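You operate a simulated robot arm through the tools that you are given. There is no shell and no other tool.

The job below is to be done with a simulated robot arm. You get a single attempt, and the scene is never put back.

TASK
Clamp the long bar and dab glue over its top.
Fine: disc to TIGHT before dabbing; glue from the grey pot with the yellow dabber; dabber back, cover shut again; leave the short bar. Set down upright: yellow dabber. A coat counts when it lies all over at full strength: go over it till it gets no stronger.

The check looks at the end state, three seconds after you hand in, the way a careful person would. Anything else that was tipped, shoved, dropped, spilled or broken makes it a failure. Lids that push on must go on centred and level and be pressed home; caps that screw on are set level and turned clockwise until they are tight.

THE ROBOT
A 7-joint arm with a two-finger parallel gripper, fixed in place. Base frame: the origin is at the foot of the arm, x ahead of it, y to its left, z up; the work surface is at about z = 900. Lengths are in mm, angles in rad, forces in N, time in s.
With the tool pointing down near the work surface it reaches from about 240 to 680 mm from the base axis. Its first joint turns from -1.152 to 1.152 rad. Payload 2.4 kg.
The TCP is the grasp point between the finger pads, 30 mm short of the fingertips. In the tool frame z runs along the fingers and y along their closing line. The gripper opens to 94 mm. The fingers are 28 mm wide and 10 mm thick; the gripper's body (50 by 96 mm) begins 55 mm behind the TCP.
Orientation is that of the tool frame in the base frame, as a unit quaternion [x, y, z, w]. With the fingers straight down and closing along the base's y, the tool's x points along the base's -x, its y along +y and its z along -z.

THE INTERFACE
- The arm moves only by the tool move_arm. Its argument "rows" is a list of rows, each a list of 3 entries, a list of its own where there are three numbers: the shift along the tool's x, y, z in mm, then the turn, a rotation vector about the tool's x, y, z in rad, then the opening in per cent of the stroke, from 0 (shut) to 100 (fully open). In form: [[[x, y, z], [wx, wy, wz], hand], ...]. A call has 1 to 20 rows; each row is the pose to reach, as a shift and turn from the pose commanded when the call began, along the tool's axes at that moment. Rows are played at 5 a second. More than 50 mm and 0.15 rad between two rows, or a gripper value outside its range, and nothing of the call is played. A pose out of reach is approached as far as the arm can. The call stops where the force on the tool passes 40 N (or 10 N more than at its start, if that is more) or the arm is blocked; 0.2 s more then pass. The fingers move at their own pace (about 153 mm/s each) and stop on an object; they squeeze with about 26 N. The grip force told is the motor's: it shows also when the fingers shut on nothing. Time passes only in rows, and 0.2 s behind the last, so rows that repeat a pose let the fingers close. It gives the time, the measured TCP pose, the force on the tool (base axes), the opening and the grip force at its end, in the units of the frame above (readings bear some noise), with the torque about the TCP (base axes, N m) and any sound that the robot's microphone picked up.
- Cameras (640 x 400 px; columns grow to the right, rows downward): "scene" is fixed at [23.2, 456.4, 1444.1]; the picture's right is [-0.84, -0.54, 0.00], its down [-0.27, 0.43, -0.86] and it looks along [0.46, -0.73, -0.51] (base axes); focal length 351 px, centre (320, 200). "wrist" rides on the gripper at [76, 14, -103] in the tool frame; the picture's right is [-0.18, 0.98, 0.00], its down [-0.75, -0.14, -0.64] and it looks along [-0.63, -0.12, 0.77] (tool axes); focal length 243 px, centre (320, 200).
- capture(camera): a new picture of that camera. The clock stands still meanwhile.
- locate(camera, pixels): there is no depth. For up to 12 entries [column, row, z] of the newest picture of that camera ("zoom" is the newest enlarged one), the place [x, y] in the base frame at which the ray of that pixel passes the height z, good to about 2 mm, but the place of the scene camera against the robot may be out by one fixed shift of up to 12 mm in any direction. The clock stands still meanwhile.
- close_up(camera, box): a new picture of the part [left, top, right, bottom] of that camera's present view, enlarged. The clock stands still meanwhile.
- sign_off(): hands the job in; it is judged then, once.

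Leave the gripper open and the arm clear of the work at the hand-in unless told otherwise.

The tools are called after "Emit:" by a JSON object that holds its "method" and its "body". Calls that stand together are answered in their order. move_arm: Moves the arm, as the interface text tells. Its arguments: {"type":"object","properties":{"rows":{"type":"array","items":{"type":"array"}}},"required":["rows"]} The other tools are called the same way: capture (camera) takes a picture; locate (camera, pixels) gives the place at which the rays of pixels pass given heights; close_up (camera, box) takes an enlarged picture of a part of a camera's view; sign_off () hands the job in.

At the start:

```text
t: 0.0
ee_pos: [341.8, 17.7, 1187.4]
tcp_rot: [0.0, 1.0, -0.001, 0.0]
force: [-0.4, 0.2, 0.3]
torque: [0.01, -0.01, 0.0]
gripper_width: 94.0
gripper_force: 0.0
```

scene: 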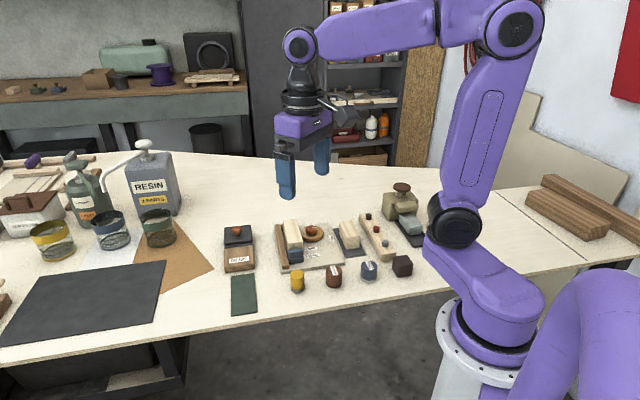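
wrist: 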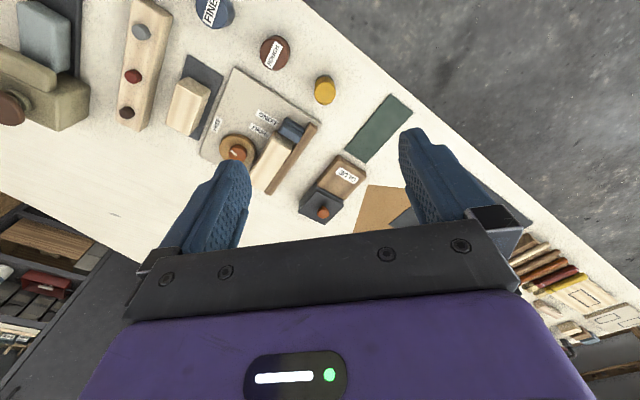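

I start by looking closely at the work area: the bars, disc, pots and dabbers in both pictures.

Emit:
{"method": "close_up", "body": {"camera": "scene", "box": [210, 170, 430, 320]}}

Emit:
{"method": "close_up", "body": {"camera": "wrist", "box": [100, 0, 420, 240]}}

Emit:
{"method": "capture", "body": {"camera": "wrist"}}

```text
2.67 times, centred on (320, 245) of scene
```

zoom: 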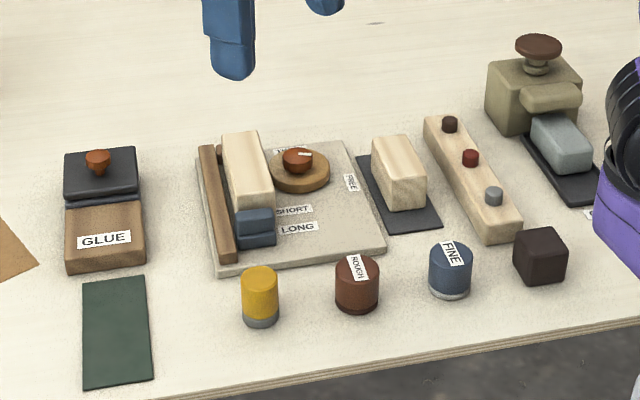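

```text
1.67 times, centred on (260, 120) of wrist
```

zoom: 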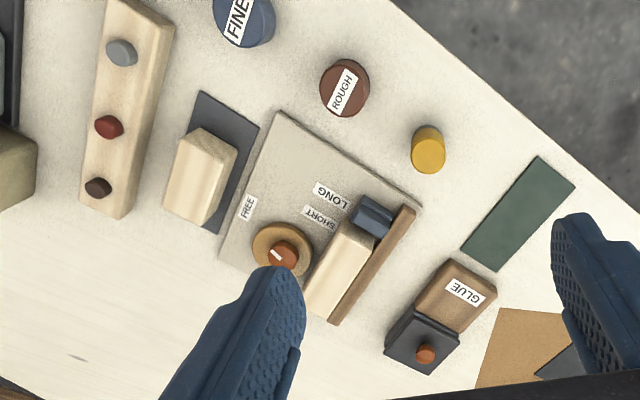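

```text
taken
```

wrist: 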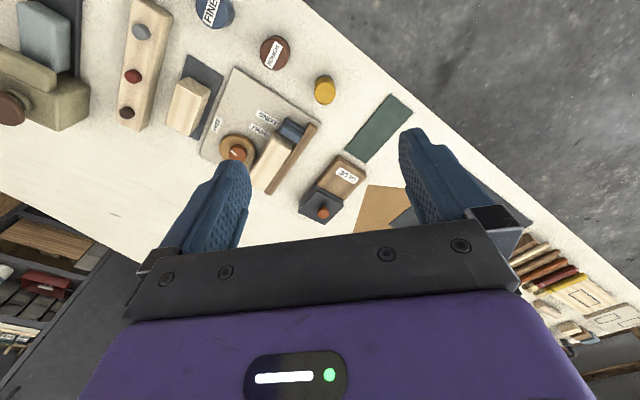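

I look closer at individual items: the GLUE box, the jig, the right-hand items and the coloured cylinders.

Emit:
{"method": "close_up", "body": {"camera": "scene", "box": [210, 215, 290, 265]}}

Emit:
{"method": "close_up", "body": {"camera": "scene", "box": [270, 210, 366, 270]}}

Emit:
{"method": "close_up", "body": {"camera": "scene", "box": [350, 175, 446, 235]}}

Emit:
{"method": "close_up", "body": {"camera": "scene", "box": [280, 240, 424, 330]}}

Emit:
{"method": "close_up", "body": {"camera": "scene", "box": [0, 130, 240, 280]}}

```text
8.00 times, centred on (250, 240) of scene
```

zoom: 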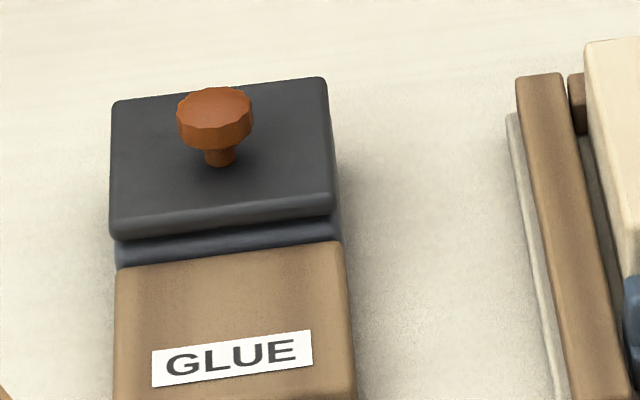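

```text
6.67 times, centred on (318, 240) of scene
```

zoom: 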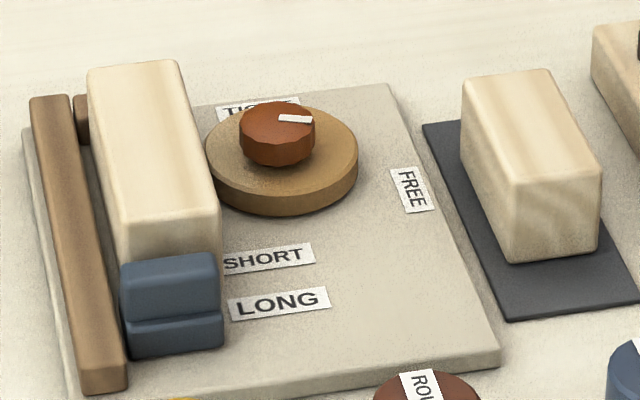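

```text
6.67 times, centred on (398, 205) of scene
```

zoom: 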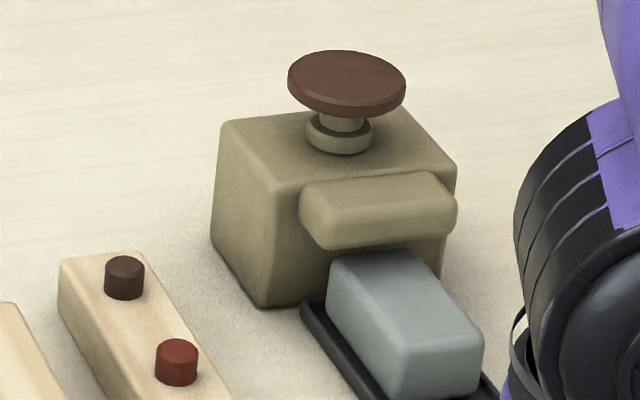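

```text
4.44 times, centred on (352, 285) of scene
```

zoom: 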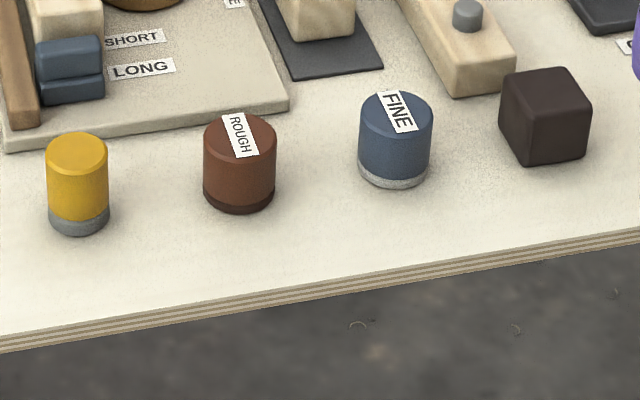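

```text
2.67 times, centred on (120, 205) of scene
```

zoom: 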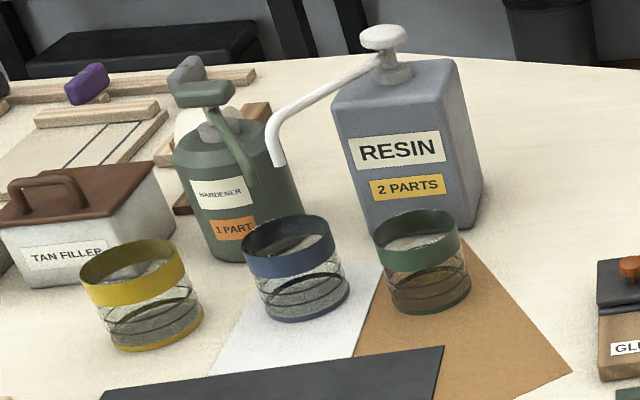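

The GLUE box has a dark cover with an orange knob. The jig holds one bar between fence and disc, a second bar lies on a dark pad, and the yellow dabber is the cylinder near (297,280) in the scene picture. I read the places of these items from the wrist picture.

Emit:
{"method": "locate", "body": {"camera": "wrist", "pixels": [[324, 90, 940], [237, 153, 940], [324, 213, 950], [345, 172, 930], [233, 68, 905], [318, 120, 905], [315, 126, 920], [268, 193, 920], [290, 128, 930], [188, 105, 930], [212, 10, 930], [275, 50, 930]]}}

Emit:
{"method": "capture", "body": {"camera": "scene"}}

```text
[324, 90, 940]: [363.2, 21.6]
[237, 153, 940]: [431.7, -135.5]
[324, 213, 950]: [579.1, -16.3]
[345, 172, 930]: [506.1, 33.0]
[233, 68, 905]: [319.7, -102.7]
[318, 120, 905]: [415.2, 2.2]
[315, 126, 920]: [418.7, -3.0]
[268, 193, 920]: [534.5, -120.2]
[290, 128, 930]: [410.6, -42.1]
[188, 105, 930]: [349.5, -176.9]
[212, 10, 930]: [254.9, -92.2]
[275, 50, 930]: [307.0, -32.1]
```

```text
taken
```

scene: 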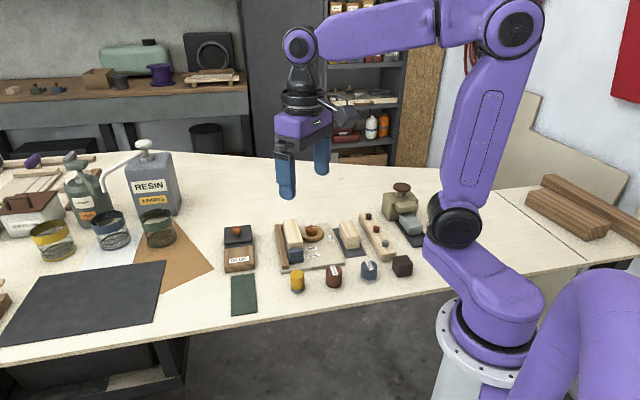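

The parts sit turned about 45° to the base axes. I bring the wrist camera closer over the jig, still high at z ≈ 1100, to see labels, cam and bars from above.

Emit:
{"method": "move_arm", "body": {"rows": [[[14, -20, 22], [0, 0, 0], 100], [[28, -39, 44], [0, 0, 0], 100], [[43, -58, 66], [0, 0, 0], 100], [[57, -78, 87], [0, 0, 0], 100]]}}

Emit:
{"method": "capture", "body": {"camera": "wrist"}}

```text
t: 1.0
ee_pos: [286.9, -60.2, 1099.3]
tcp_rot: [0.0, 1.0, 0.0, 0.0]
force: [0.6, 0.3, 0.5]
torque: [0.06, 0.0, -0.01]
gripper_width: 93.9
gripper_force: 0.0
```

```text
taken
```

wrist: 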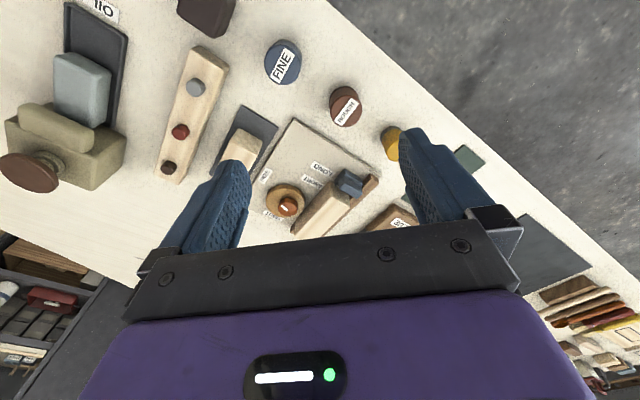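

I enlarge the jig region in this view and the right-hand items.

Emit:
{"method": "close_up", "body": {"camera": "wrist", "box": [232, 110, 424, 230]}}

Emit:
{"method": "close_up", "body": {"camera": "wrist", "box": [0, 0, 320, 200]}}

```text
3.33 times, centred on (328, 170) of wrist
```

zoom: 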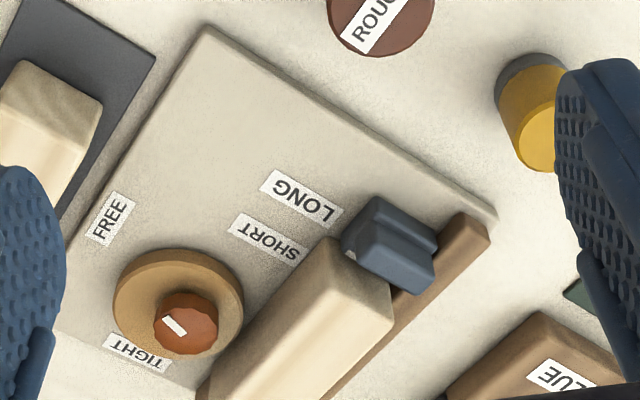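

```text
2.00 times, centred on (160, 100) of wrist
```

zoom: 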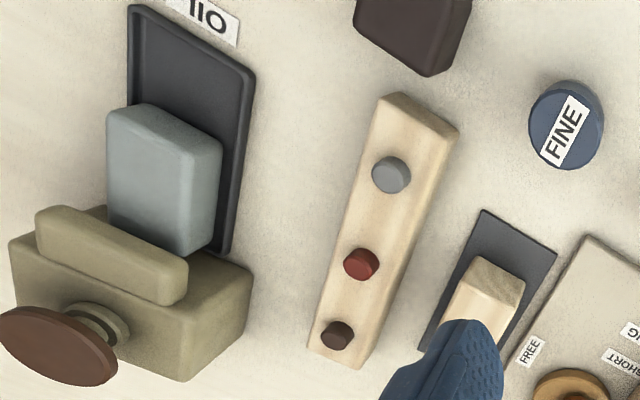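

The view is partly blocked by the fingers. I rise a little and turn the tool by −0.6 rad (about the vertical) over the jig so the camera looks along the bar from above.

Emit:
{"method": "move_arm", "body": {"rows": [[[-29, -1, -10], [0, 0, 0.12], 100], [[-57, -2, -20], [0, 0, 0.24], 100], [[-86, -3, -31], [0, 0, 0.36], 100], [[-114, -4, -41], [0, 0, 0.48], 100], [[-143, -5, -51], [0, 0, 0.6], 100]]}}

Emit:
{"method": "capture", "body": {"camera": "wrist"}}

```text
t: 2.2
ee_pos: [428.8, -62.7, 1151.6]
tcp_rot: [0.297, 0.955, -0.001, 0.0]
force: [0.4, -1.3, -0.5]
torque: [0.01, 0.02, 0.0]
gripper_width: 93.9
gripper_force: 0.1
```

```text
taken
```

wrist: 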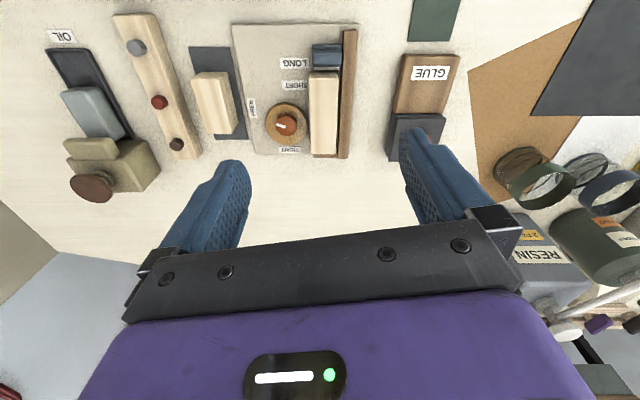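

Now the jig is square to the picture. I enlarge the jig and the glue box.

Emit:
{"method": "close_up", "body": {"camera": "wrist", "box": [180, 15, 372, 175]}}

Emit:
{"method": "close_up", "body": {"camera": "wrist", "box": [350, 20, 510, 170]}}

```text
2.50 times, centred on (276, 95) of wrist
```

zoom: 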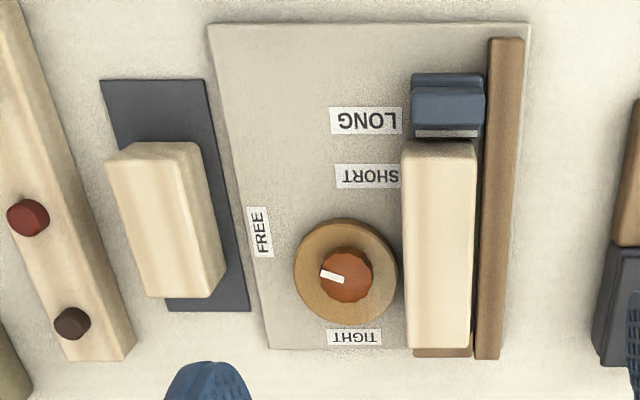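

```text
2.67 times, centred on (430, 95) of wrist
```

zoom: 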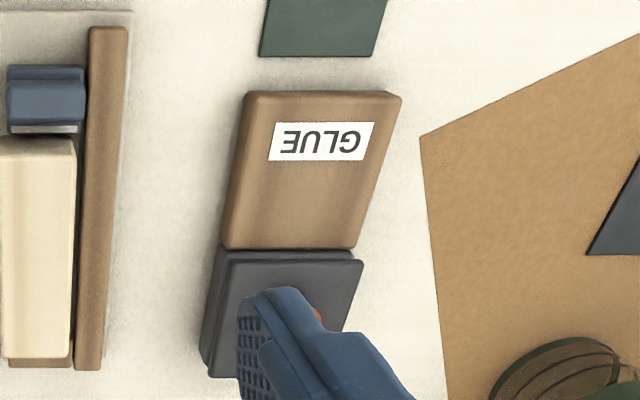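

The disc's mark points left to FREE, TIGHT is at the bottom of the picture, so it needs a quarter turn counter-clockwise seen from above. The jig bar is clearly the longer one. Next I check where the tall RESIN bottle stands before moving the camera over the glue pot.

Emit:
{"method": "locate", "body": {"camera": "wrist", "pixels": [[540, 255, 1000], [520, 220, 1060], [580, 330, 1100], [525, 160, 960], [423, 120, 950], [428, 85, 930], [287, 126, 950], [324, 75, 940], [324, 152, 940], [213, 73, 940], [215, 133, 930]]}}

Emit:
{"method": "locate", "body": {"camera": "scene", "pixels": [[148, 145, 1100], [175, 210, 900], [128, 170, 1050], [158, 225, 970], [237, 232, 945], [297, 272, 935]]}}

```text
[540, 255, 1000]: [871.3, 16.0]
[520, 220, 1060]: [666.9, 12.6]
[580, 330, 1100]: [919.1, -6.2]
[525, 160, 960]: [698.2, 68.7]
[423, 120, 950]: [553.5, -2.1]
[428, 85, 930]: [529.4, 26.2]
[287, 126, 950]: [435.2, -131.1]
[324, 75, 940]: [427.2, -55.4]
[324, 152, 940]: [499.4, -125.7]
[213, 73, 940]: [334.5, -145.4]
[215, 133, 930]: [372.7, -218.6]
```

```text
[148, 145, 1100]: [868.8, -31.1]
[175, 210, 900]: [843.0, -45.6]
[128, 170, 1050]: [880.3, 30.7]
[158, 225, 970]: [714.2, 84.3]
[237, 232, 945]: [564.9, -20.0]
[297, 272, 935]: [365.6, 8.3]
```

The resin bottle is far away (x ≈ 850). I move the camera over the glue pot, keeping the tool at z ≈ 1100.

Emit:
{"method": "move_arm", "body": {"rows": [[[-7, 36, 12], [0, 0, 0], 100], [[-14, 73, 25], [0, 0, 0], 100], [[-20, 110, 38], [0, 0, 0], 100], [[-27, 146, 50], [0, 0, 0], 100]]}}

Emit:
{"method": "capture", "body": {"camera": "wrist"}}

```text
t: 3.2
ee_pos: [534.1, 38.9, 1101.2]
tcp_rot: [0.295, 0.955, 0.0, 0.001]
force: [-0.4, -0.3, 0.3]
torque: [0.0, 0.03, 0.0]
gripper_width: 94.1
gripper_force: 0.0
```

```text
taken
```

wrist: 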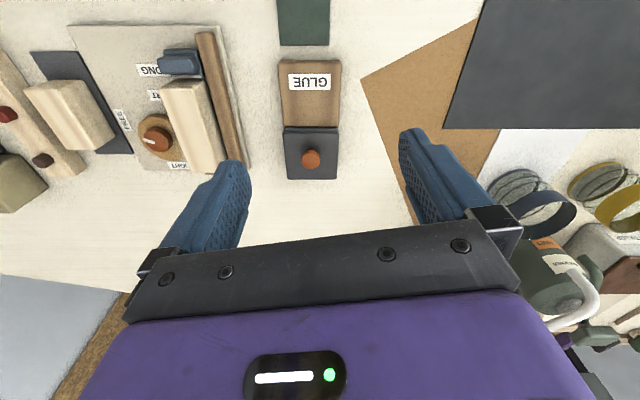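

Emit:
{"method": "close_up", "body": {"camera": "wrist", "box": [240, 45, 400, 195]}}

Emit:
{"method": "locate", "body": {"camera": "wrist", "pixels": [[311, 158, 950], [311, 158, 940], [285, 130, 940], [338, 128, 940], [285, 178, 940], [338, 178, 940], [281, 62, 930], [340, 61, 930], [281, 126, 930], [339, 126, 930]]}}

```text
2.67 times, centred on (320, 120) of wrist
```

zoom: 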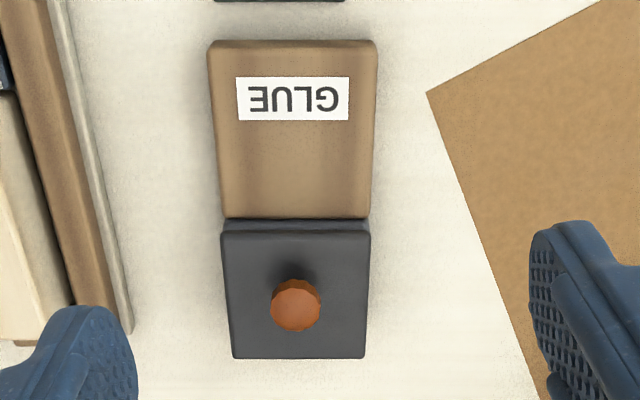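

```text
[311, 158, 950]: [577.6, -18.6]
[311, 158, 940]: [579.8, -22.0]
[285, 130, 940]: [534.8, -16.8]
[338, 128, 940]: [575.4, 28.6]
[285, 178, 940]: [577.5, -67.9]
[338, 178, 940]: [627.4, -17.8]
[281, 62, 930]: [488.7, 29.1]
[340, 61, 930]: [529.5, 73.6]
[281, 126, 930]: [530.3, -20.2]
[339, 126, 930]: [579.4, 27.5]
```

The cover (about 60 × 65 mm) has its knob at its centre near (578,−18), and the wood block is equally large toward the robot. Now I go over the disc knob near (440,−142) at z ≈ 1030 for a close view of the jig.

Emit:
{"method": "move_arm", "body": {"rows": [[[-4, -34, 10], [0, 0, 0.03], 100], [[-8, -68, 22], [0, 0, 0.06], 100], [[-12, -101, 34], [0, 0, 0.09], 100], [[-16, -135, 46], [0, 0, 0.12], 100], [[-20, -169, 58], [0, 0, 0.15], 100], [[-25, -202, 71], [0, 0, 0.17], 100]]}}

Emit:
{"method": "capture", "body": {"camera": "wrist"}}

```text
t: 4.6
ee_pos: [439.7, -139.7, 1031.1]
tcp_rot: [0.375, 0.927, 0.0, 0.001]
force: [0.4, 0.0, -0.5]
torque: [0.01, -0.01, -0.01]
gripper_width: 94.1
gripper_force: 0.0
```

```text
taken
```

wrist: 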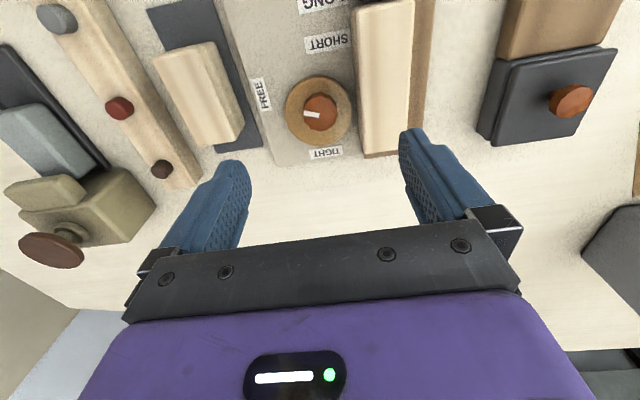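

Emit:
{"method": "close_up", "body": {"camera": "wrist", "box": [230, 40, 438, 170]}}

Emit:
{"method": "locate", "body": {"camera": "wrist", "pixels": [[320, 112, 925], [320, 112, 935], [357, 70, 940], [359, 152, 940], [411, 152, 940], [409, 60, 940], [318, 79, 912], [318, 145, 912], [286, 112, 912], [351, 112, 912], [306, 112, 930], [336, 112, 930]]}}

```text
3.08 times, centred on (334, 105) of wrist
```

zoom: 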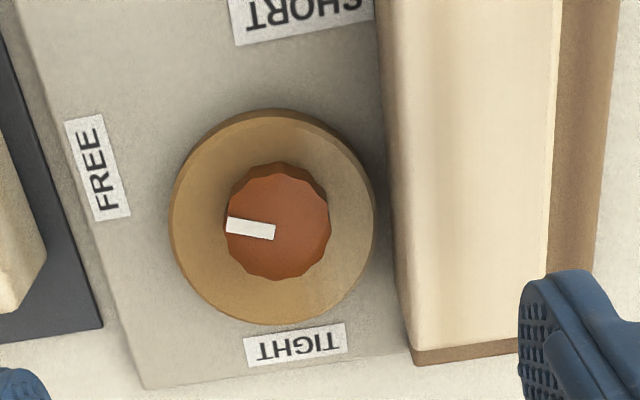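

```text
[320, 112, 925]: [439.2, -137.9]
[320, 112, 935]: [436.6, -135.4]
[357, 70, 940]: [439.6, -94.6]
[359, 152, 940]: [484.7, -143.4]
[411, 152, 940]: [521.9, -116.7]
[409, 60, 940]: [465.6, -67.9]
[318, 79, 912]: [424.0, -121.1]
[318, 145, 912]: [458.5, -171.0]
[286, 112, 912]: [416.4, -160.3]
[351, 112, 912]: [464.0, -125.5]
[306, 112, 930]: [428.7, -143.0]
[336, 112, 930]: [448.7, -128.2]
```

The knob is a 12-sided knob about 25 mm wide, centred near (437.6,−136.4); the bar's edge is about 30 mm from its axis. I align over it, narrow the fingers to about 33 mm (35 %) and go down to z ≈ 985 (tips ≈ 955) for a check.

Emit:
{"method": "move_arm", "body": {"rows": [[[3.8, 0.9, 10], [0, 0, 0], 35], [[3.8, 0.9, 25], [0, 0, 0], 35], [[3.8, 0.9, 40], [0, 0, 0], 35], [[3.8, 0.9, 46], [0, 0, 0], 35]]}}

Emit:
{"method": "capture", "body": {"camera": "wrist"}}

Emit:
{"method": "close_up", "body": {"camera": "scene", "box": [260, 180, 388, 260]}}

```text
t: 5.6
ee_pos: [437.0, -136.4, 983.7]
tcp_rot: [0.375, 0.927, 0.0, 0.0]
force: [0.8, 0.4, -0.8]
torque: [0.0, 0.0, -0.02]
gripper_width: 33.1
gripper_force: 0.1
```

```text
taken
```

wrist: 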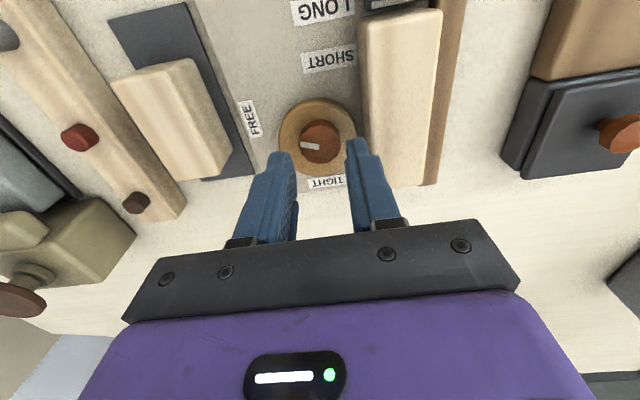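

```text
5.00 times, centred on (324, 220) of scene
```

zoom: 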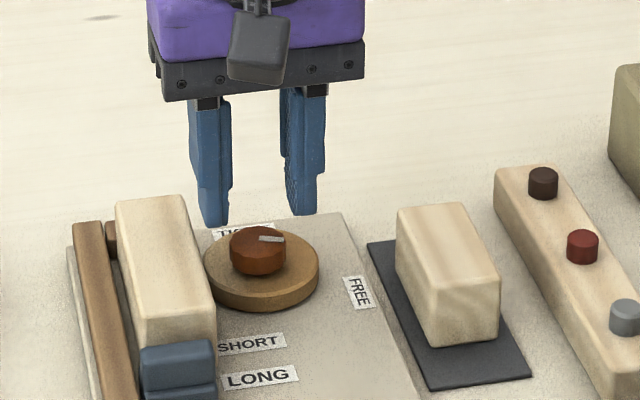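

Emit:
{"method": "close_up", "body": {"camera": "wrist", "box": [240, 80, 400, 180]}}

```text
4.00 times, centred on (320, 130) of wrist
```

zoom: 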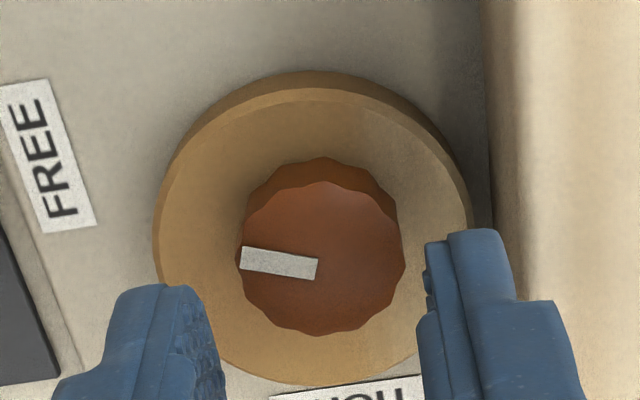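

The knob top centre is at zoom (322,257). Between knob (≈ 28 mm) and bar there is too little room for a finger, so I will grip along the bar's direction instead, and turn in two 45° bites. First the exact knob place.

Emit:
{"method": "locate", "body": {"camera": "zoom", "pixels": [[322, 257, 936], [322, 257, 930], [238, 257, 936], [406, 257, 936], [322, 180, 936], [322, 335, 936], [155, 230, 922], [470, 225, 922], [488, 250, 912], [500, 250, 942]]}}

```text
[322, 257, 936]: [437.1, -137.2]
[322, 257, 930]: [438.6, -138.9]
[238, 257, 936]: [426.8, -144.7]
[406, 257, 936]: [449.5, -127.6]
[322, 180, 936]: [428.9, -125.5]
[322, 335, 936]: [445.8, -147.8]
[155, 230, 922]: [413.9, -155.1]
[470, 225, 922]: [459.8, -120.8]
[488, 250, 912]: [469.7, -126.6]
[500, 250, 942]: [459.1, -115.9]
```

Knob axis is at about (437.3,−137.2). I rise 16 mm and turn the tool by +1.18 rad about the vertical, opening to about 60 mm, so the fingers close nearly along the bar.

Emit:
{"method": "move_arm", "body": {"rows": [[[-0.8, -0.4, -8], [0, 0, 0], 35], [[-0.8, -0.4, -16], [0, 0, -0.147], 35], [[-0.8, -0.4, -16], [0, 0, -0.294], 40], [[-0.8, -0.4, -16], [0, 0, -0.441], 50], [[-0.8, -0.4, -16], [0, 0, -0.588], 60], [[-0.8, -0.4, -16], [0, 0, -0.735], 64], [[-0.8, -0.4, -16], [0, 0, -0.882], 64], [[-0.8, -0.4, -16], [0, 0, -1.03], 64], [[-0.8, -0.4, -16], [0, 0, -1.18], 64]]}}

Emit:
{"method": "capture", "body": {"camera": "wrist"}}

```text
t: 7.6
ee_pos: [436.5, -138.1, 1001.0]
tcp_rot: [-0.204, 0.979, 0.0, 0.0]
force: [0.2, -0.3, -0.2]
torque: [0.02, 0.0, -0.02]
gripper_width: 60.5
gripper_force: 0.1
```

```text
taken
```

wrist: 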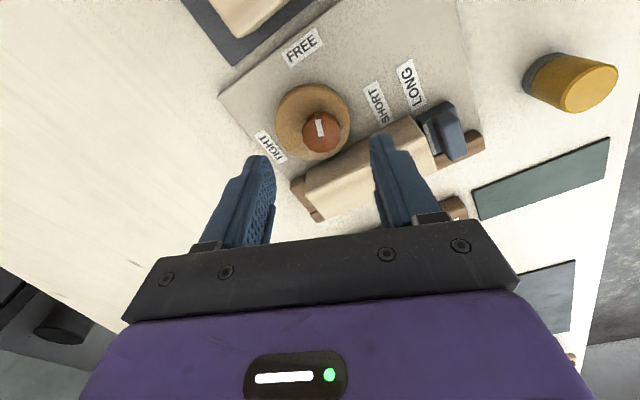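

I close to 45 % so that the finger on the bar's side keeps clear, and check alignment in a zoom.

Emit:
{"method": "move_arm", "body": {"rows": [[[0, 0, 5], [0, 0, 0], 45], [[0, 0, 11], [0, 0, 0], 45]]}}

Emit:
{"method": "close_up", "body": {"camera": "wrist", "box": [240, 80, 400, 180]}}

Emit:
{"method": "locate", "body": {"camera": "zoom", "pixels": [[320, 230, 936], [320, 240, 936], [330, 230, 936]]}}

```text
t: 8.2
ee_pos: [436.7, -137.3, 990.0]
tcp_rot: [-0.203, 0.979, 0.0, 0.0]
force: [0.2, 0.7, -0.6]
torque: [0.02, -0.01, 0.02]
gripper_width: 42.4
gripper_force: 0.2
```

```text
4.00 times, centred on (320, 130) of wrist
```

zoom: 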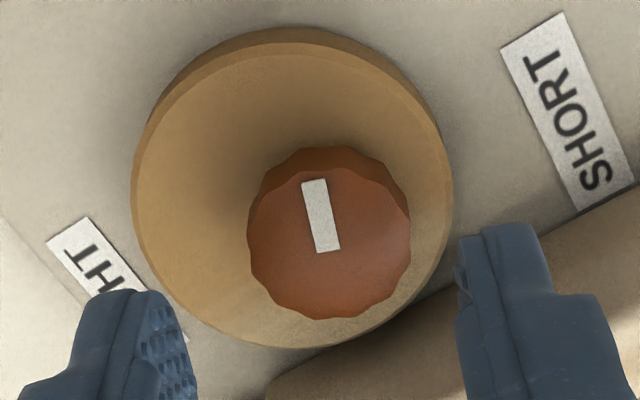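

```text
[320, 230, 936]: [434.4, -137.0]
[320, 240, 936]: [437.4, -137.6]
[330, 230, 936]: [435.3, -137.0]
```

The fingers straddle the knob well. I lower 30 mm (tips to ≈ 930), then look.

Emit:
{"method": "move_arm", "body": {"rows": [[[-1, 0.3, 10], [0, 0, 0], 45], [[-1, 0.3, 18], [0, 0, 0], 45], [[-1, 0.3, 24], [0, 0, 0], 45], [[-1, 0.3, 29], [0, 0, 0], 45], [[-1, 0.3, 29], [0, 0, 0], 45]]}}

Emit:
{"method": "close_up", "body": {"camera": "wrist", "box": [224, 90, 416, 210]}}

Emit:
{"method": "close_up", "body": {"camera": "scene", "box": [270, 200, 366, 260]}}

```text
t: 9.4
ee_pos: [438.3, -136.7, 959.9]
tcp_rot: [-0.204, 0.979, -0.001, 0.0]
force: [1.4, 0.5, 0.5]
torque: [-0.02, -0.02, -0.02]
gripper_width: 42.2
gripper_force: 0.1
```

```text
3.33 times, centred on (320, 150) of wrist
```

zoom: 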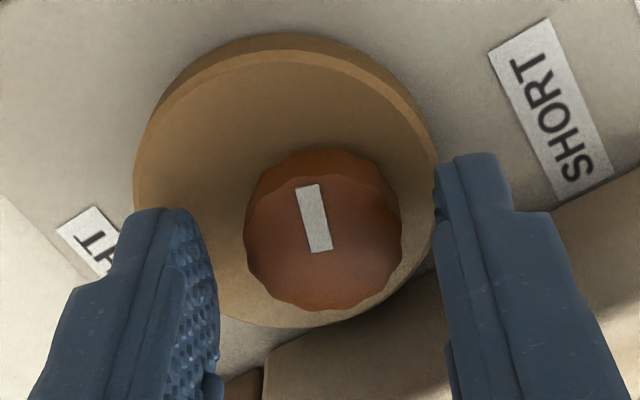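

```text
6.67 times, centred on (318, 230) of scene
```

zoom: 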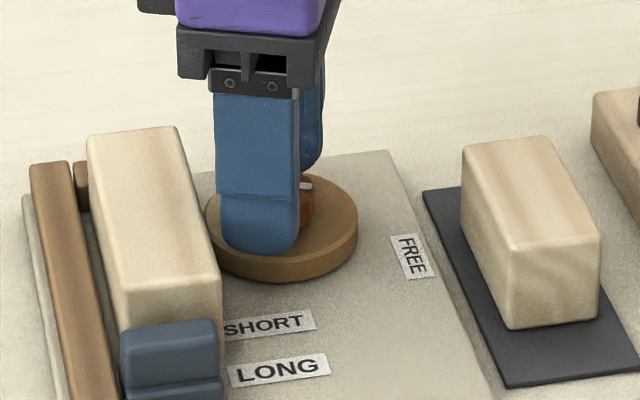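

Tips are close above the disc and around the knob. I lower in 1 mm steps, watching the force.

Emit:
{"method": "move_arm", "body": {"rows": [[[0, 0, 1], [0, 0, 0], 45], [[0, 0, 2], [0, 0, 0], 45], [[0, 0, 3], [0, 0, 0], 45], [[0, 0, 3], [0, 0, 0], 45]]}}

```text
t: 10.4
ee_pos: [439.0, -136.1, 957.7]
tcp_rot: [-0.204, 0.979, 0.0, 0.0]
force: [0.4, 0.5, 0.0]
torque: [-0.01, -0.01, -0.01]
gripper_width: 42.2
gripper_force: 0.1
```

Emit:
{"method": "move_arm", "body": {"rows": [[[0, 0, 1], [0, 0, 0], 45], [[0, 0, 2], [0, 0, 0], 45], [[0, 0, 2], [0, 0, 0], 45]]}}

Emit:
{"method": "close_up", "body": {"camera": "scene", "box": [286, 215, 350, 255]}}

```text
t: 11.2
ee_pos: [438.8, -135.9, 955.6]
tcp_rot: [-0.204, 0.979, 0.0, 0.0]
force: [-0.6, 0.3, 0.2]
torque: [0.0, -0.03, 0.0]
gripper_width: 42.0
gripper_force: 0.2
```

```text
10.00 times, centred on (318, 235) of scene
```

zoom: 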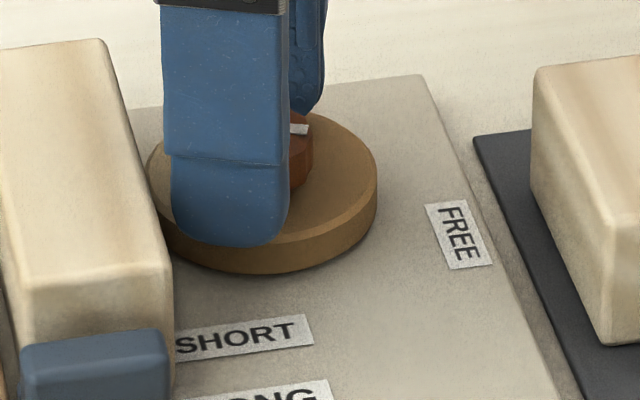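

The tips are about 10 mm below the knob's top with no contact. I close the gripper on the knob.

Emit:
{"method": "move_arm", "body": {"rows": [[[0, 0, 0], [0, 0, 0], 35], [[0, 0, 0], [0, 0, 0], 25], [[0, 0, 0], [0, 0, 0], 15], [[0, 0, 0], [0, 0, 0], 10], [[0, 0, 0], [0, 0, 0], 10]]}}

Emit:
{"method": "close_up", "body": {"camera": "wrist", "box": [224, 90, 416, 210]}}

```text
t: 12.4
ee_pos: [437.7, -136.7, 955.6]
tcp_rot: [-0.203, 0.979, 0.0, 0.0]
force: [-1.2, 5.0, 0.5]
torque: [0.12, 0.02, 0.12]
gripper_width: 26.9
gripper_force: 45.0
```

```text
3.33 times, centred on (320, 150) of wrist
```

zoom: 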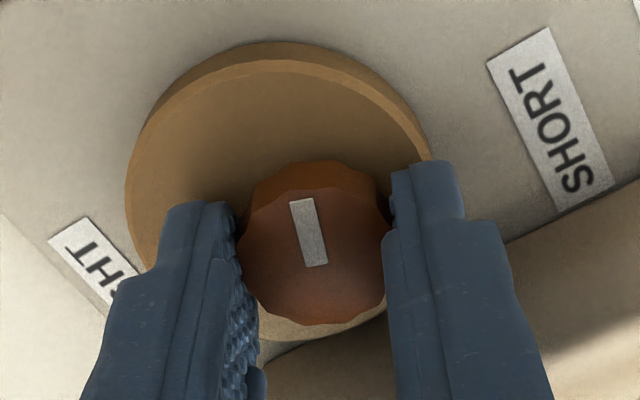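

The knob is held (26.9 mm wide) and centred on the tool axis. I turn it counter-clockwise by 0.785 rad in small steps.

Emit:
{"method": "move_arm", "body": {"rows": [[[0, 0, 0], [0, 0, -0.1], 10], [[0, 0, 0], [0, 0, -0.2], 10], [[0, 0, 0], [0, 0, -0.3], 10], [[0, 0, 0], [0, 0, -0.4], 10]]}}

Emit:
{"method": "close_up", "body": {"camera": "wrist", "box": [224, 90, 416, 210]}}

```text
t: 13.4
ee_pos: [438.2, -134.8, 955.6]
tcp_rot: [-0.395, 0.919, 0.001, -0.001]
force: [-7.6, 12.5, -3.3]
torque: [0.44, -0.15, -0.04]
gripper_width: 27.3
gripper_force: 44.3
```

```text
3.33 times, centred on (320, 150) of wrist
```

zoom: 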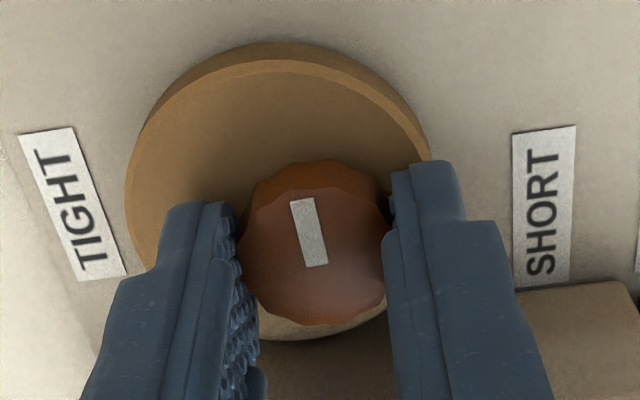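

The disc turns with the knob; a side force of about 14 N along the fingers' closing line shows I am slightly off-centre. I shift about 1.5 mm to relieve it.

Emit:
{"method": "move_arm", "body": {"rows": [[[-0.2, 0.8, 0], [0, 0, 0], 10], [[-0.4, 1.5, 0], [0, 0, 0], 10], [[-0.4, 1.5, 0], [0, 0, 0], 10]]}}

```text
t: 14.2
ee_pos: [438.1, -136.0, 955.6]
tcp_rot: [-0.394, 0.919, 0.0, 0.0]
force: [-5.4, 7.1, -7.0]
torque: [-0.44, 0.61, -0.01]
gripper_width: 27.1
gripper_force: 45.2
```

Emit:
{"method": "move_arm", "body": {"rows": [[[-0.2, 0.8, 0], [0, 0, 0], 10], [[-0.3, 1.6, 0], [0, 0, 0], 10], [[-0.3, 1.6, 0], [0, 0, -0.1], 10], [[-0.3, 1.6, 0], [0, 0, -0.2], 10], [[-0.3, 1.6, 0], [0, 0, -0.3], 10], [[-0.3, 1.6, 0], [0, 0, -0.385], 10]]}}

Emit:
{"method": "close_up", "body": {"camera": "wrist", "box": [224, 90, 416, 210]}}

Emit:
{"method": "close_up", "body": {"camera": "scene", "box": [270, 200, 366, 260]}}

```text
t: 15.6
ee_pos: [437.7, -133.7, 955.3]
tcp_rot: [-0.563, 0.826, 0.001, 0.0]
force: [5.0, -14.7, -33.6]
torque: [0.02, -0.28, -0.01]
gripper_width: 27.2
gripper_force: 44.9
```

```text
3.33 times, centred on (320, 150) of wrist
```

zoom: 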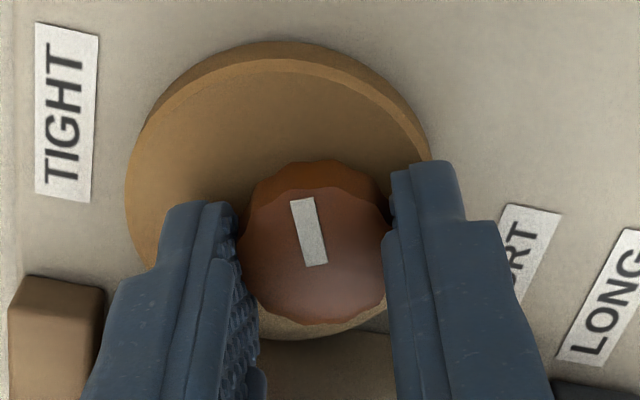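

```text
6.67 times, centred on (318, 230) of scene
```

zoom: 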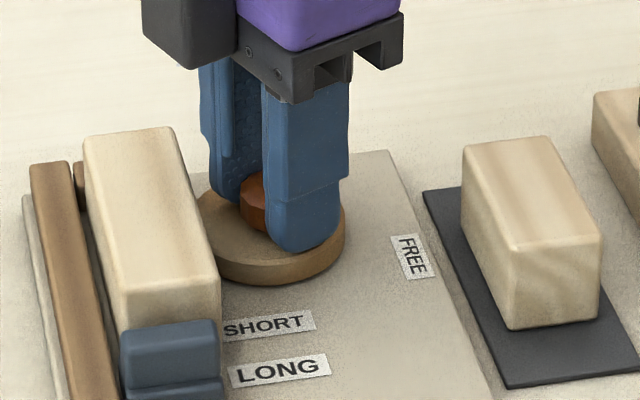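

The disc is half-way (mark moved 45°) and the bar already shifted slightly toward the fence. Vertical load built up, so I release, leaving the disc where it is, and look whether it stays.

Emit:
{"method": "move_arm", "body": {"rows": [[[0, 0, 0], [0, 0, 0], 30], [[0, 0, 0], [0, 0, 0], 38], [[0, 0, 0], [0, 0, 0], 45], [[0, 0, 0], [0, 0, 0], 45]]}}

Emit:
{"method": "close_up", "body": {"camera": "wrist", "box": [224, 90, 416, 210]}}

```text
t: 16.6
ee_pos: [437.1, -133.7, 955.8]
tcp_rot: [-0.563, 0.826, 0.0, -0.001]
force: [0.3, 0.1, 0.0]
torque: [0.06, 0.02, -0.02]
gripper_width: 42.3
gripper_force: 0.1
```

```text
3.33 times, centred on (320, 150) of wrist
```

zoom: 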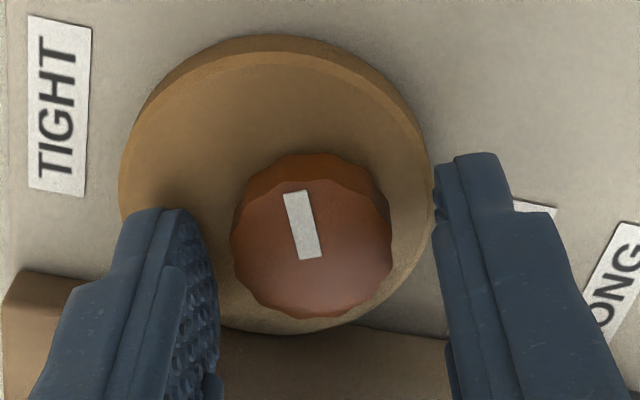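

The disc stays put. The knob axis appears at (437.8,−136.6), about 3 mm from my current tool axis. I re-centre and swing the open fingers back by 0.785 rad for the second bite.

Emit:
{"method": "move_arm", "body": {"rows": [[[1.2, -0.9, 0], [0, 0, 0], 45], [[2.4, -1.7, 0], [0, 0, 0.13], 45], [[2.4, -1.7, 0], [0, 0, 0.26], 45], [[2.4, -1.7, 0], [0, 0, 0.39], 45], [[2.4, -1.7, 0], [0, 0, 0.52], 45], [[2.4, -1.7, 0], [0, 0, 0.65], 45], [[2.4, -1.7, 0], [0, 0, 0.785], 45], [[2.4, -1.7, 0], [0, 0, 0.785], 45]]}}

Emit:
{"method": "close_up", "body": {"camera": "wrist", "box": [224, 90, 416, 210]}}

```text
t: 18.4
ee_pos: [437.5, -136.0, 955.8]
tcp_rot: [-0.203, 0.979, 0.0, 0.0]
force: [0.1, -0.5, 0.0]
torque: [0.02, 0.0, 0.03]
gripper_width: 42.4
gripper_force: 0.0
```

```text
3.33 times, centred on (320, 150) of wrist
```

zoom: 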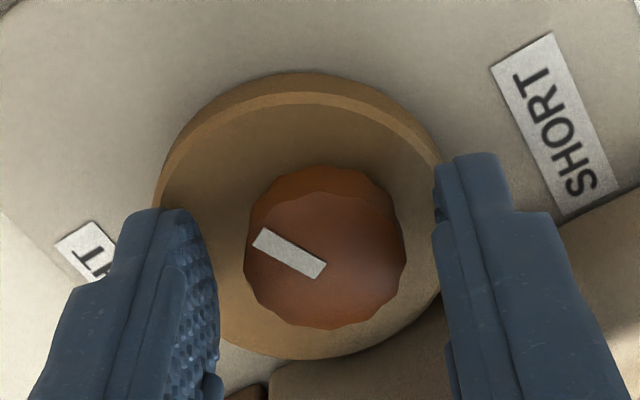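

Well centred now: knob at zoom (325,260), midway between the pads. I close and turn again, half first.

Emit:
{"method": "move_arm", "body": {"rows": [[[0, 0, 0], [0, 0, 0], 35], [[0, 0, 0], [0, 0, 0], 25], [[0, 0, 0], [0, 0, 0], 12], [[0, 0, 0], [0, 0, 0], 10], [[0, 0, 0], [0, 0, -0.1], 10], [[0, 0, 0], [0, 0, -0.2], 10], [[0, 0, 0], [0, 0, -0.3], 10], [[0, 0, 0], [0, 0, -0.4], 10]]}}

Emit:
{"method": "close_up", "body": {"camera": "wrist", "box": [224, 90, 416, 210]}}

```text
t: 20.2
ee_pos: [436.2, -137.4, 956.3]
tcp_rot: [-0.395, 0.919, 0.0, 0.0]
force: [-8.6, 12.3, 10.0]
torque: [0.27, -0.11, 0.01]
gripper_width: 27.4
gripper_force: 45.1
```

```text
3.33 times, centred on (320, 150) of wrist
```

zoom: 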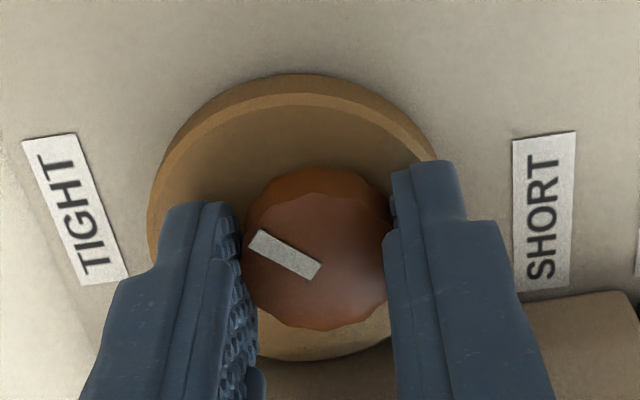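

Continuing the last 0.39 rad toward TIGHT.

Emit:
{"method": "move_arm", "body": {"rows": [[[0, 0, 0], [0, 0, -0.1], 10], [[0, 0, 0], [0, 0, -0.2], 10], [[0, 0, 0], [0, 0, -0.3], 10], [[0, 0, 0], [0, 0, -0.385], 10]]}}

Emit:
{"method": "close_up", "body": {"camera": "wrist", "box": [224, 90, 416, 210]}}

Emit:
{"method": "close_up", "body": {"camera": "scene", "box": [270, 200, 366, 260]}}

```text
t: 21.2
ee_pos: [436.4, -136.8, 955.5]
tcp_rot: [-0.563, 0.826, 0.001, 0.0]
force: [-11.6, 16.1, 18.5]
torque: [0.19, 0.33, 0.02]
gripper_width: 27.3
gripper_force: 45.2
```

```text
3.33 times, centred on (320, 150) of wrist
```

zoom: 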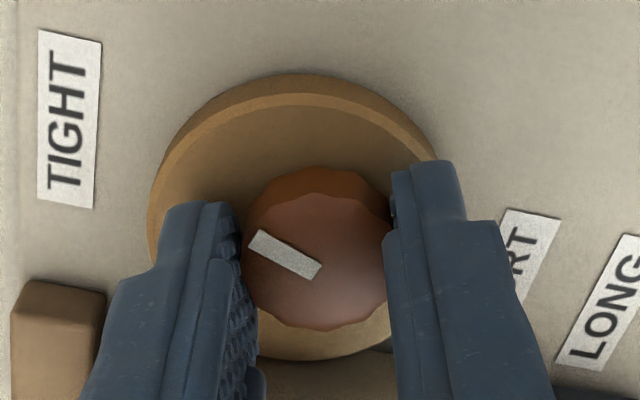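

```text
6.67 times, centred on (318, 230) of scene
```

zoom: 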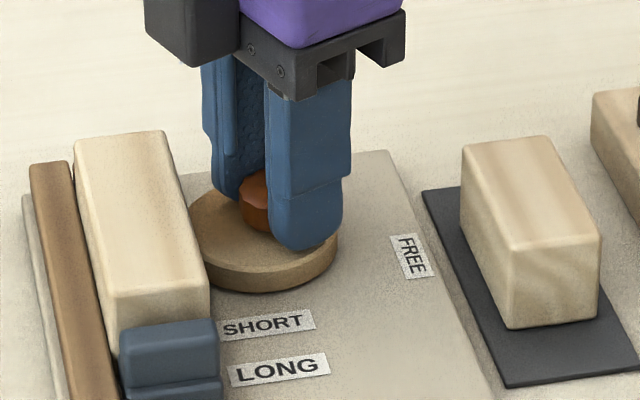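

The mark now points at the TIGHT label and the bar is pressed over to the fence. I release, rise, and look from above.

Emit:
{"method": "move_arm", "body": {"rows": [[[0, 0, 0], [0, 0, 0], 30], [[0, 0, 0], [0, 0, 0], 45], [[0, 0, 0], [0, 0, 0], 45], [[0, 0, -10], [0, 0, 0], 45], [[0, 0, -30], [0, 0, 0], 45], [[0, 0, -50], [0, 0, 0], 45]]}}

Emit:
{"method": "close_up", "body": {"camera": "wrist", "box": [208, 60, 432, 200]}}

Emit:
{"method": "close_up", "body": {"camera": "scene", "box": [270, 210, 366, 270]}}

```text
t: 22.6
ee_pos: [438.2, -136.4, 1007.0]
tcp_rot: [-0.563, 0.826, 0.0, -0.001]
force: [-0.4, 0.2, -0.7]
torque: [0.0, -0.01, 0.02]
gripper_width: 42.3
gripper_force: 0.1
```

```text
2.86 times, centred on (320, 130) of wrist
```

zoom: 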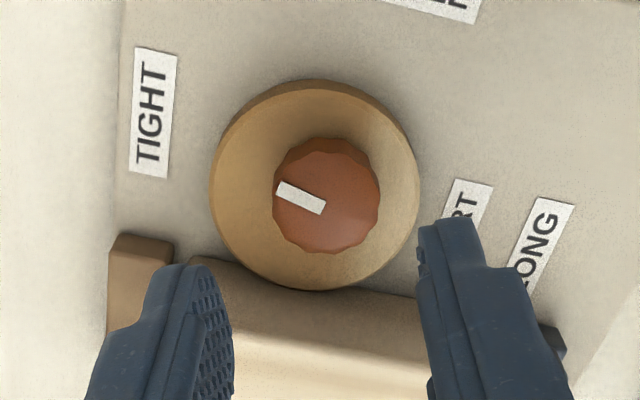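

```text
6.67 times, centred on (318, 240) of scene
```

zoom: 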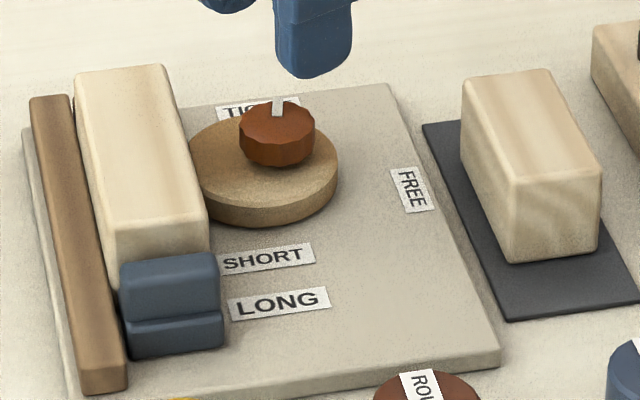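

Measuring the labels, FREE and TIGHT are about 105° apart, and the mark is still about 10° short of TIGHT. I lower again over the knob, grip, and turn a little more.

Emit:
{"method": "move_arm", "body": {"rows": [[[0.3, 0.2, 15], [0, 0, 0], 45], [[0.5, 0.2, 32], [0, 0, 0], 45], [[0.5, 0.2, 44], [0, 0, 0], 45], [[0.5, 0.2, 50], [0, 0, 0], 45], [[0.5, 0.2, 50], [0, 0, 0], 30], [[0.5, 0.2, 50], [0, 0, 0], 12], [[0.5, 0.2, 50], [0, 0, 0], 10], [[0.5, 0.2, 50], [0, 0, 0], 10]]}}

Emit:
{"method": "move_arm", "body": {"rows": [[[0, 0, 0], [0, 0, -0.06], 10], [[0, 0, 0], [0, 0, -0.12], 10], [[0, 0, 0], [0, 0, -0.17], 10], [[0, 0, 0], [0, 0, -0.17], 10]]}}

Emit:
{"method": "close_up", "body": {"camera": "wrist", "box": [224, 90, 416, 210]}}

```text
t: 24.4
ee_pos: [436.4, -137.6, 955.4]
tcp_rot: [-0.563, 0.827, 0.001, 0.0]
force: [-8.0, 3.6, -0.1]
torque: [0.07, 0.13, 0.07]
gripper_width: 27.3
gripper_force: 45.2
```

```text
t: 25.4
ee_pos: [435.5, -138.1, 955.0]
tcp_rot: [-0.631, 0.776, 0.001, 0.0]
force: [-6.2, -1.2, -4.9]
torque: [0.19, 0.11, 0.03]
gripper_width: 27.0
gripper_force: 45.0
```

```text
3.33 times, centred on (320, 150) of wrist
```

zoom: 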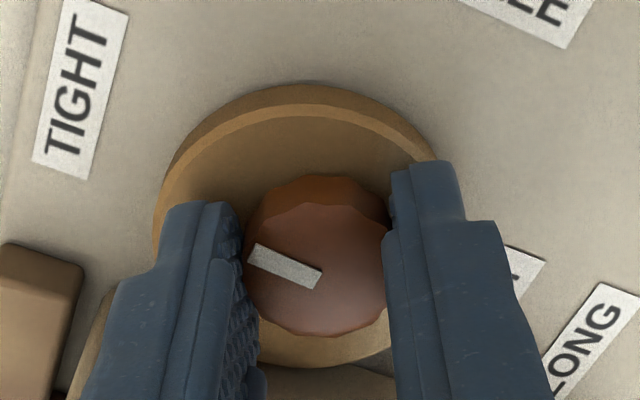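

The mark now lines up with the TIGHT label (both at about −52° in the tool frame). I release, lift and verify.

Emit:
{"method": "move_arm", "body": {"rows": [[[0, 0, 0], [0, 0, 0], 30], [[0, 0, 0], [0, 0, 0], 42], [[0, 0, 0], [0, 0, 0], 42], [[0, 0, -10], [0, 0, 0], 42], [[0, 0, -30], [0, 0, 0], 42], [[0, 0, -55], [0, 0, 0], 42], [[0, 0, -90], [0, 0, 0], 60]]}}

Emit:
{"method": "capture", "body": {"camera": "wrist"}}

Emit:
{"method": "close_up", "body": {"camera": "wrist", "box": [224, 40, 416, 160]}}

Emit:
{"method": "close_up", "body": {"camera": "scene", "box": [270, 210, 366, 270]}}

```text
t: 27.0
ee_pos: [436.2, -137.9, 1045.5]
tcp_rot: [-0.631, 0.776, -0.001, -0.001]
force: [0.1, 0.1, -0.2]
torque: [-0.01, 0.01, 0.02]
gripper_width: 56.4
gripper_force: 0.1
```

```text
taken
```

wrist: 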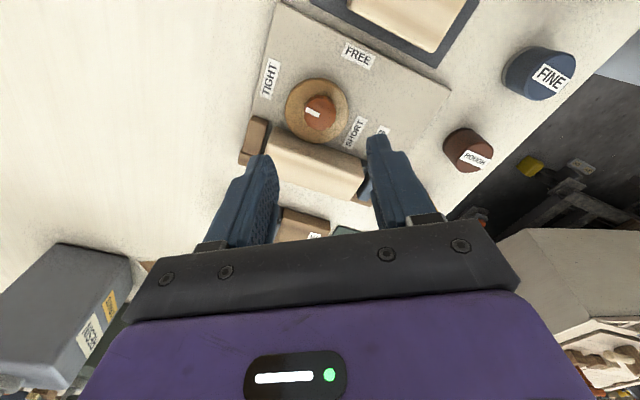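

```text
3.33 times, centred on (320, 100) of wrist
```

zoom: 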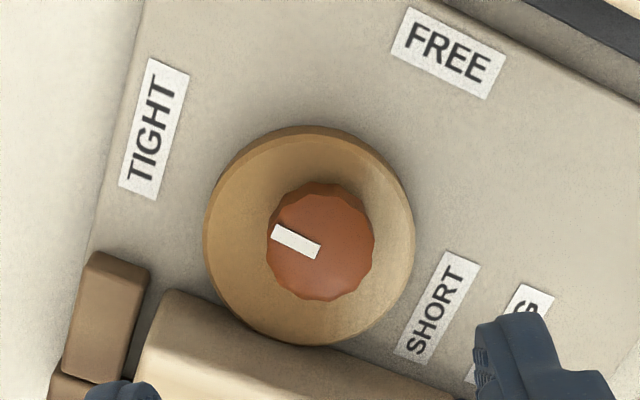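

```text
6.67 times, centred on (318, 240) of scene
```

zoom: 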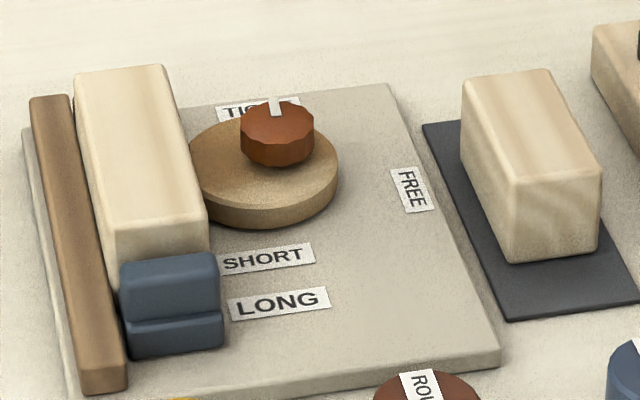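

I check the pointer at higher magnification.

Emit:
{"method": "close_up", "body": {"camera": "wrist", "box": [280, 80, 360, 130]}}

Emit:
{"method": "locate", "body": {"camera": "wrist", "pixels": [[270.5, 78.4, 912], [358.7, 55.9, 912], [320.3, 113.5, 936], [317, 108, 922]]}}

```text
8.00 times, centred on (320, 105) of wrist
```

zoom: 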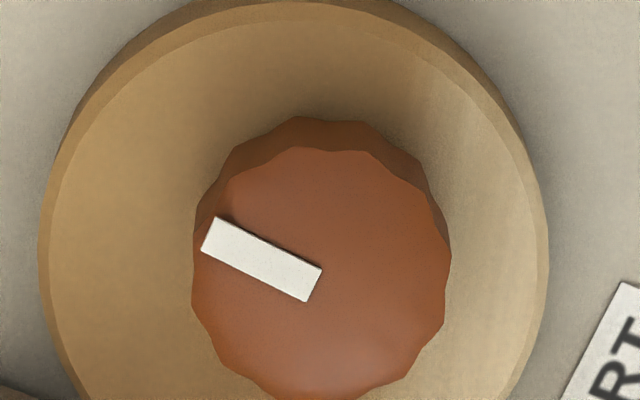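

```text
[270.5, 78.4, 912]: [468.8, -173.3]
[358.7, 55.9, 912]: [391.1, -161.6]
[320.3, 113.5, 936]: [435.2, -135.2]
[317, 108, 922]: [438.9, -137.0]
```

Emit:
{"method": "locate", "body": {"camera": "zoom", "pixels": [[209, 235, 938], [313, 283, 938], [321, 272, 936], [215, 219, 938], [322, 268, 938], [202, 250, 938], [306, 300, 938]]}}

```text
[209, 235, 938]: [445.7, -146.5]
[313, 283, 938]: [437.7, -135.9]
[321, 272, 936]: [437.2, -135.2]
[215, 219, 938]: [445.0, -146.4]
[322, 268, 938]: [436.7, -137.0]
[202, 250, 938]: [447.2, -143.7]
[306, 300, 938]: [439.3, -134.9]
```

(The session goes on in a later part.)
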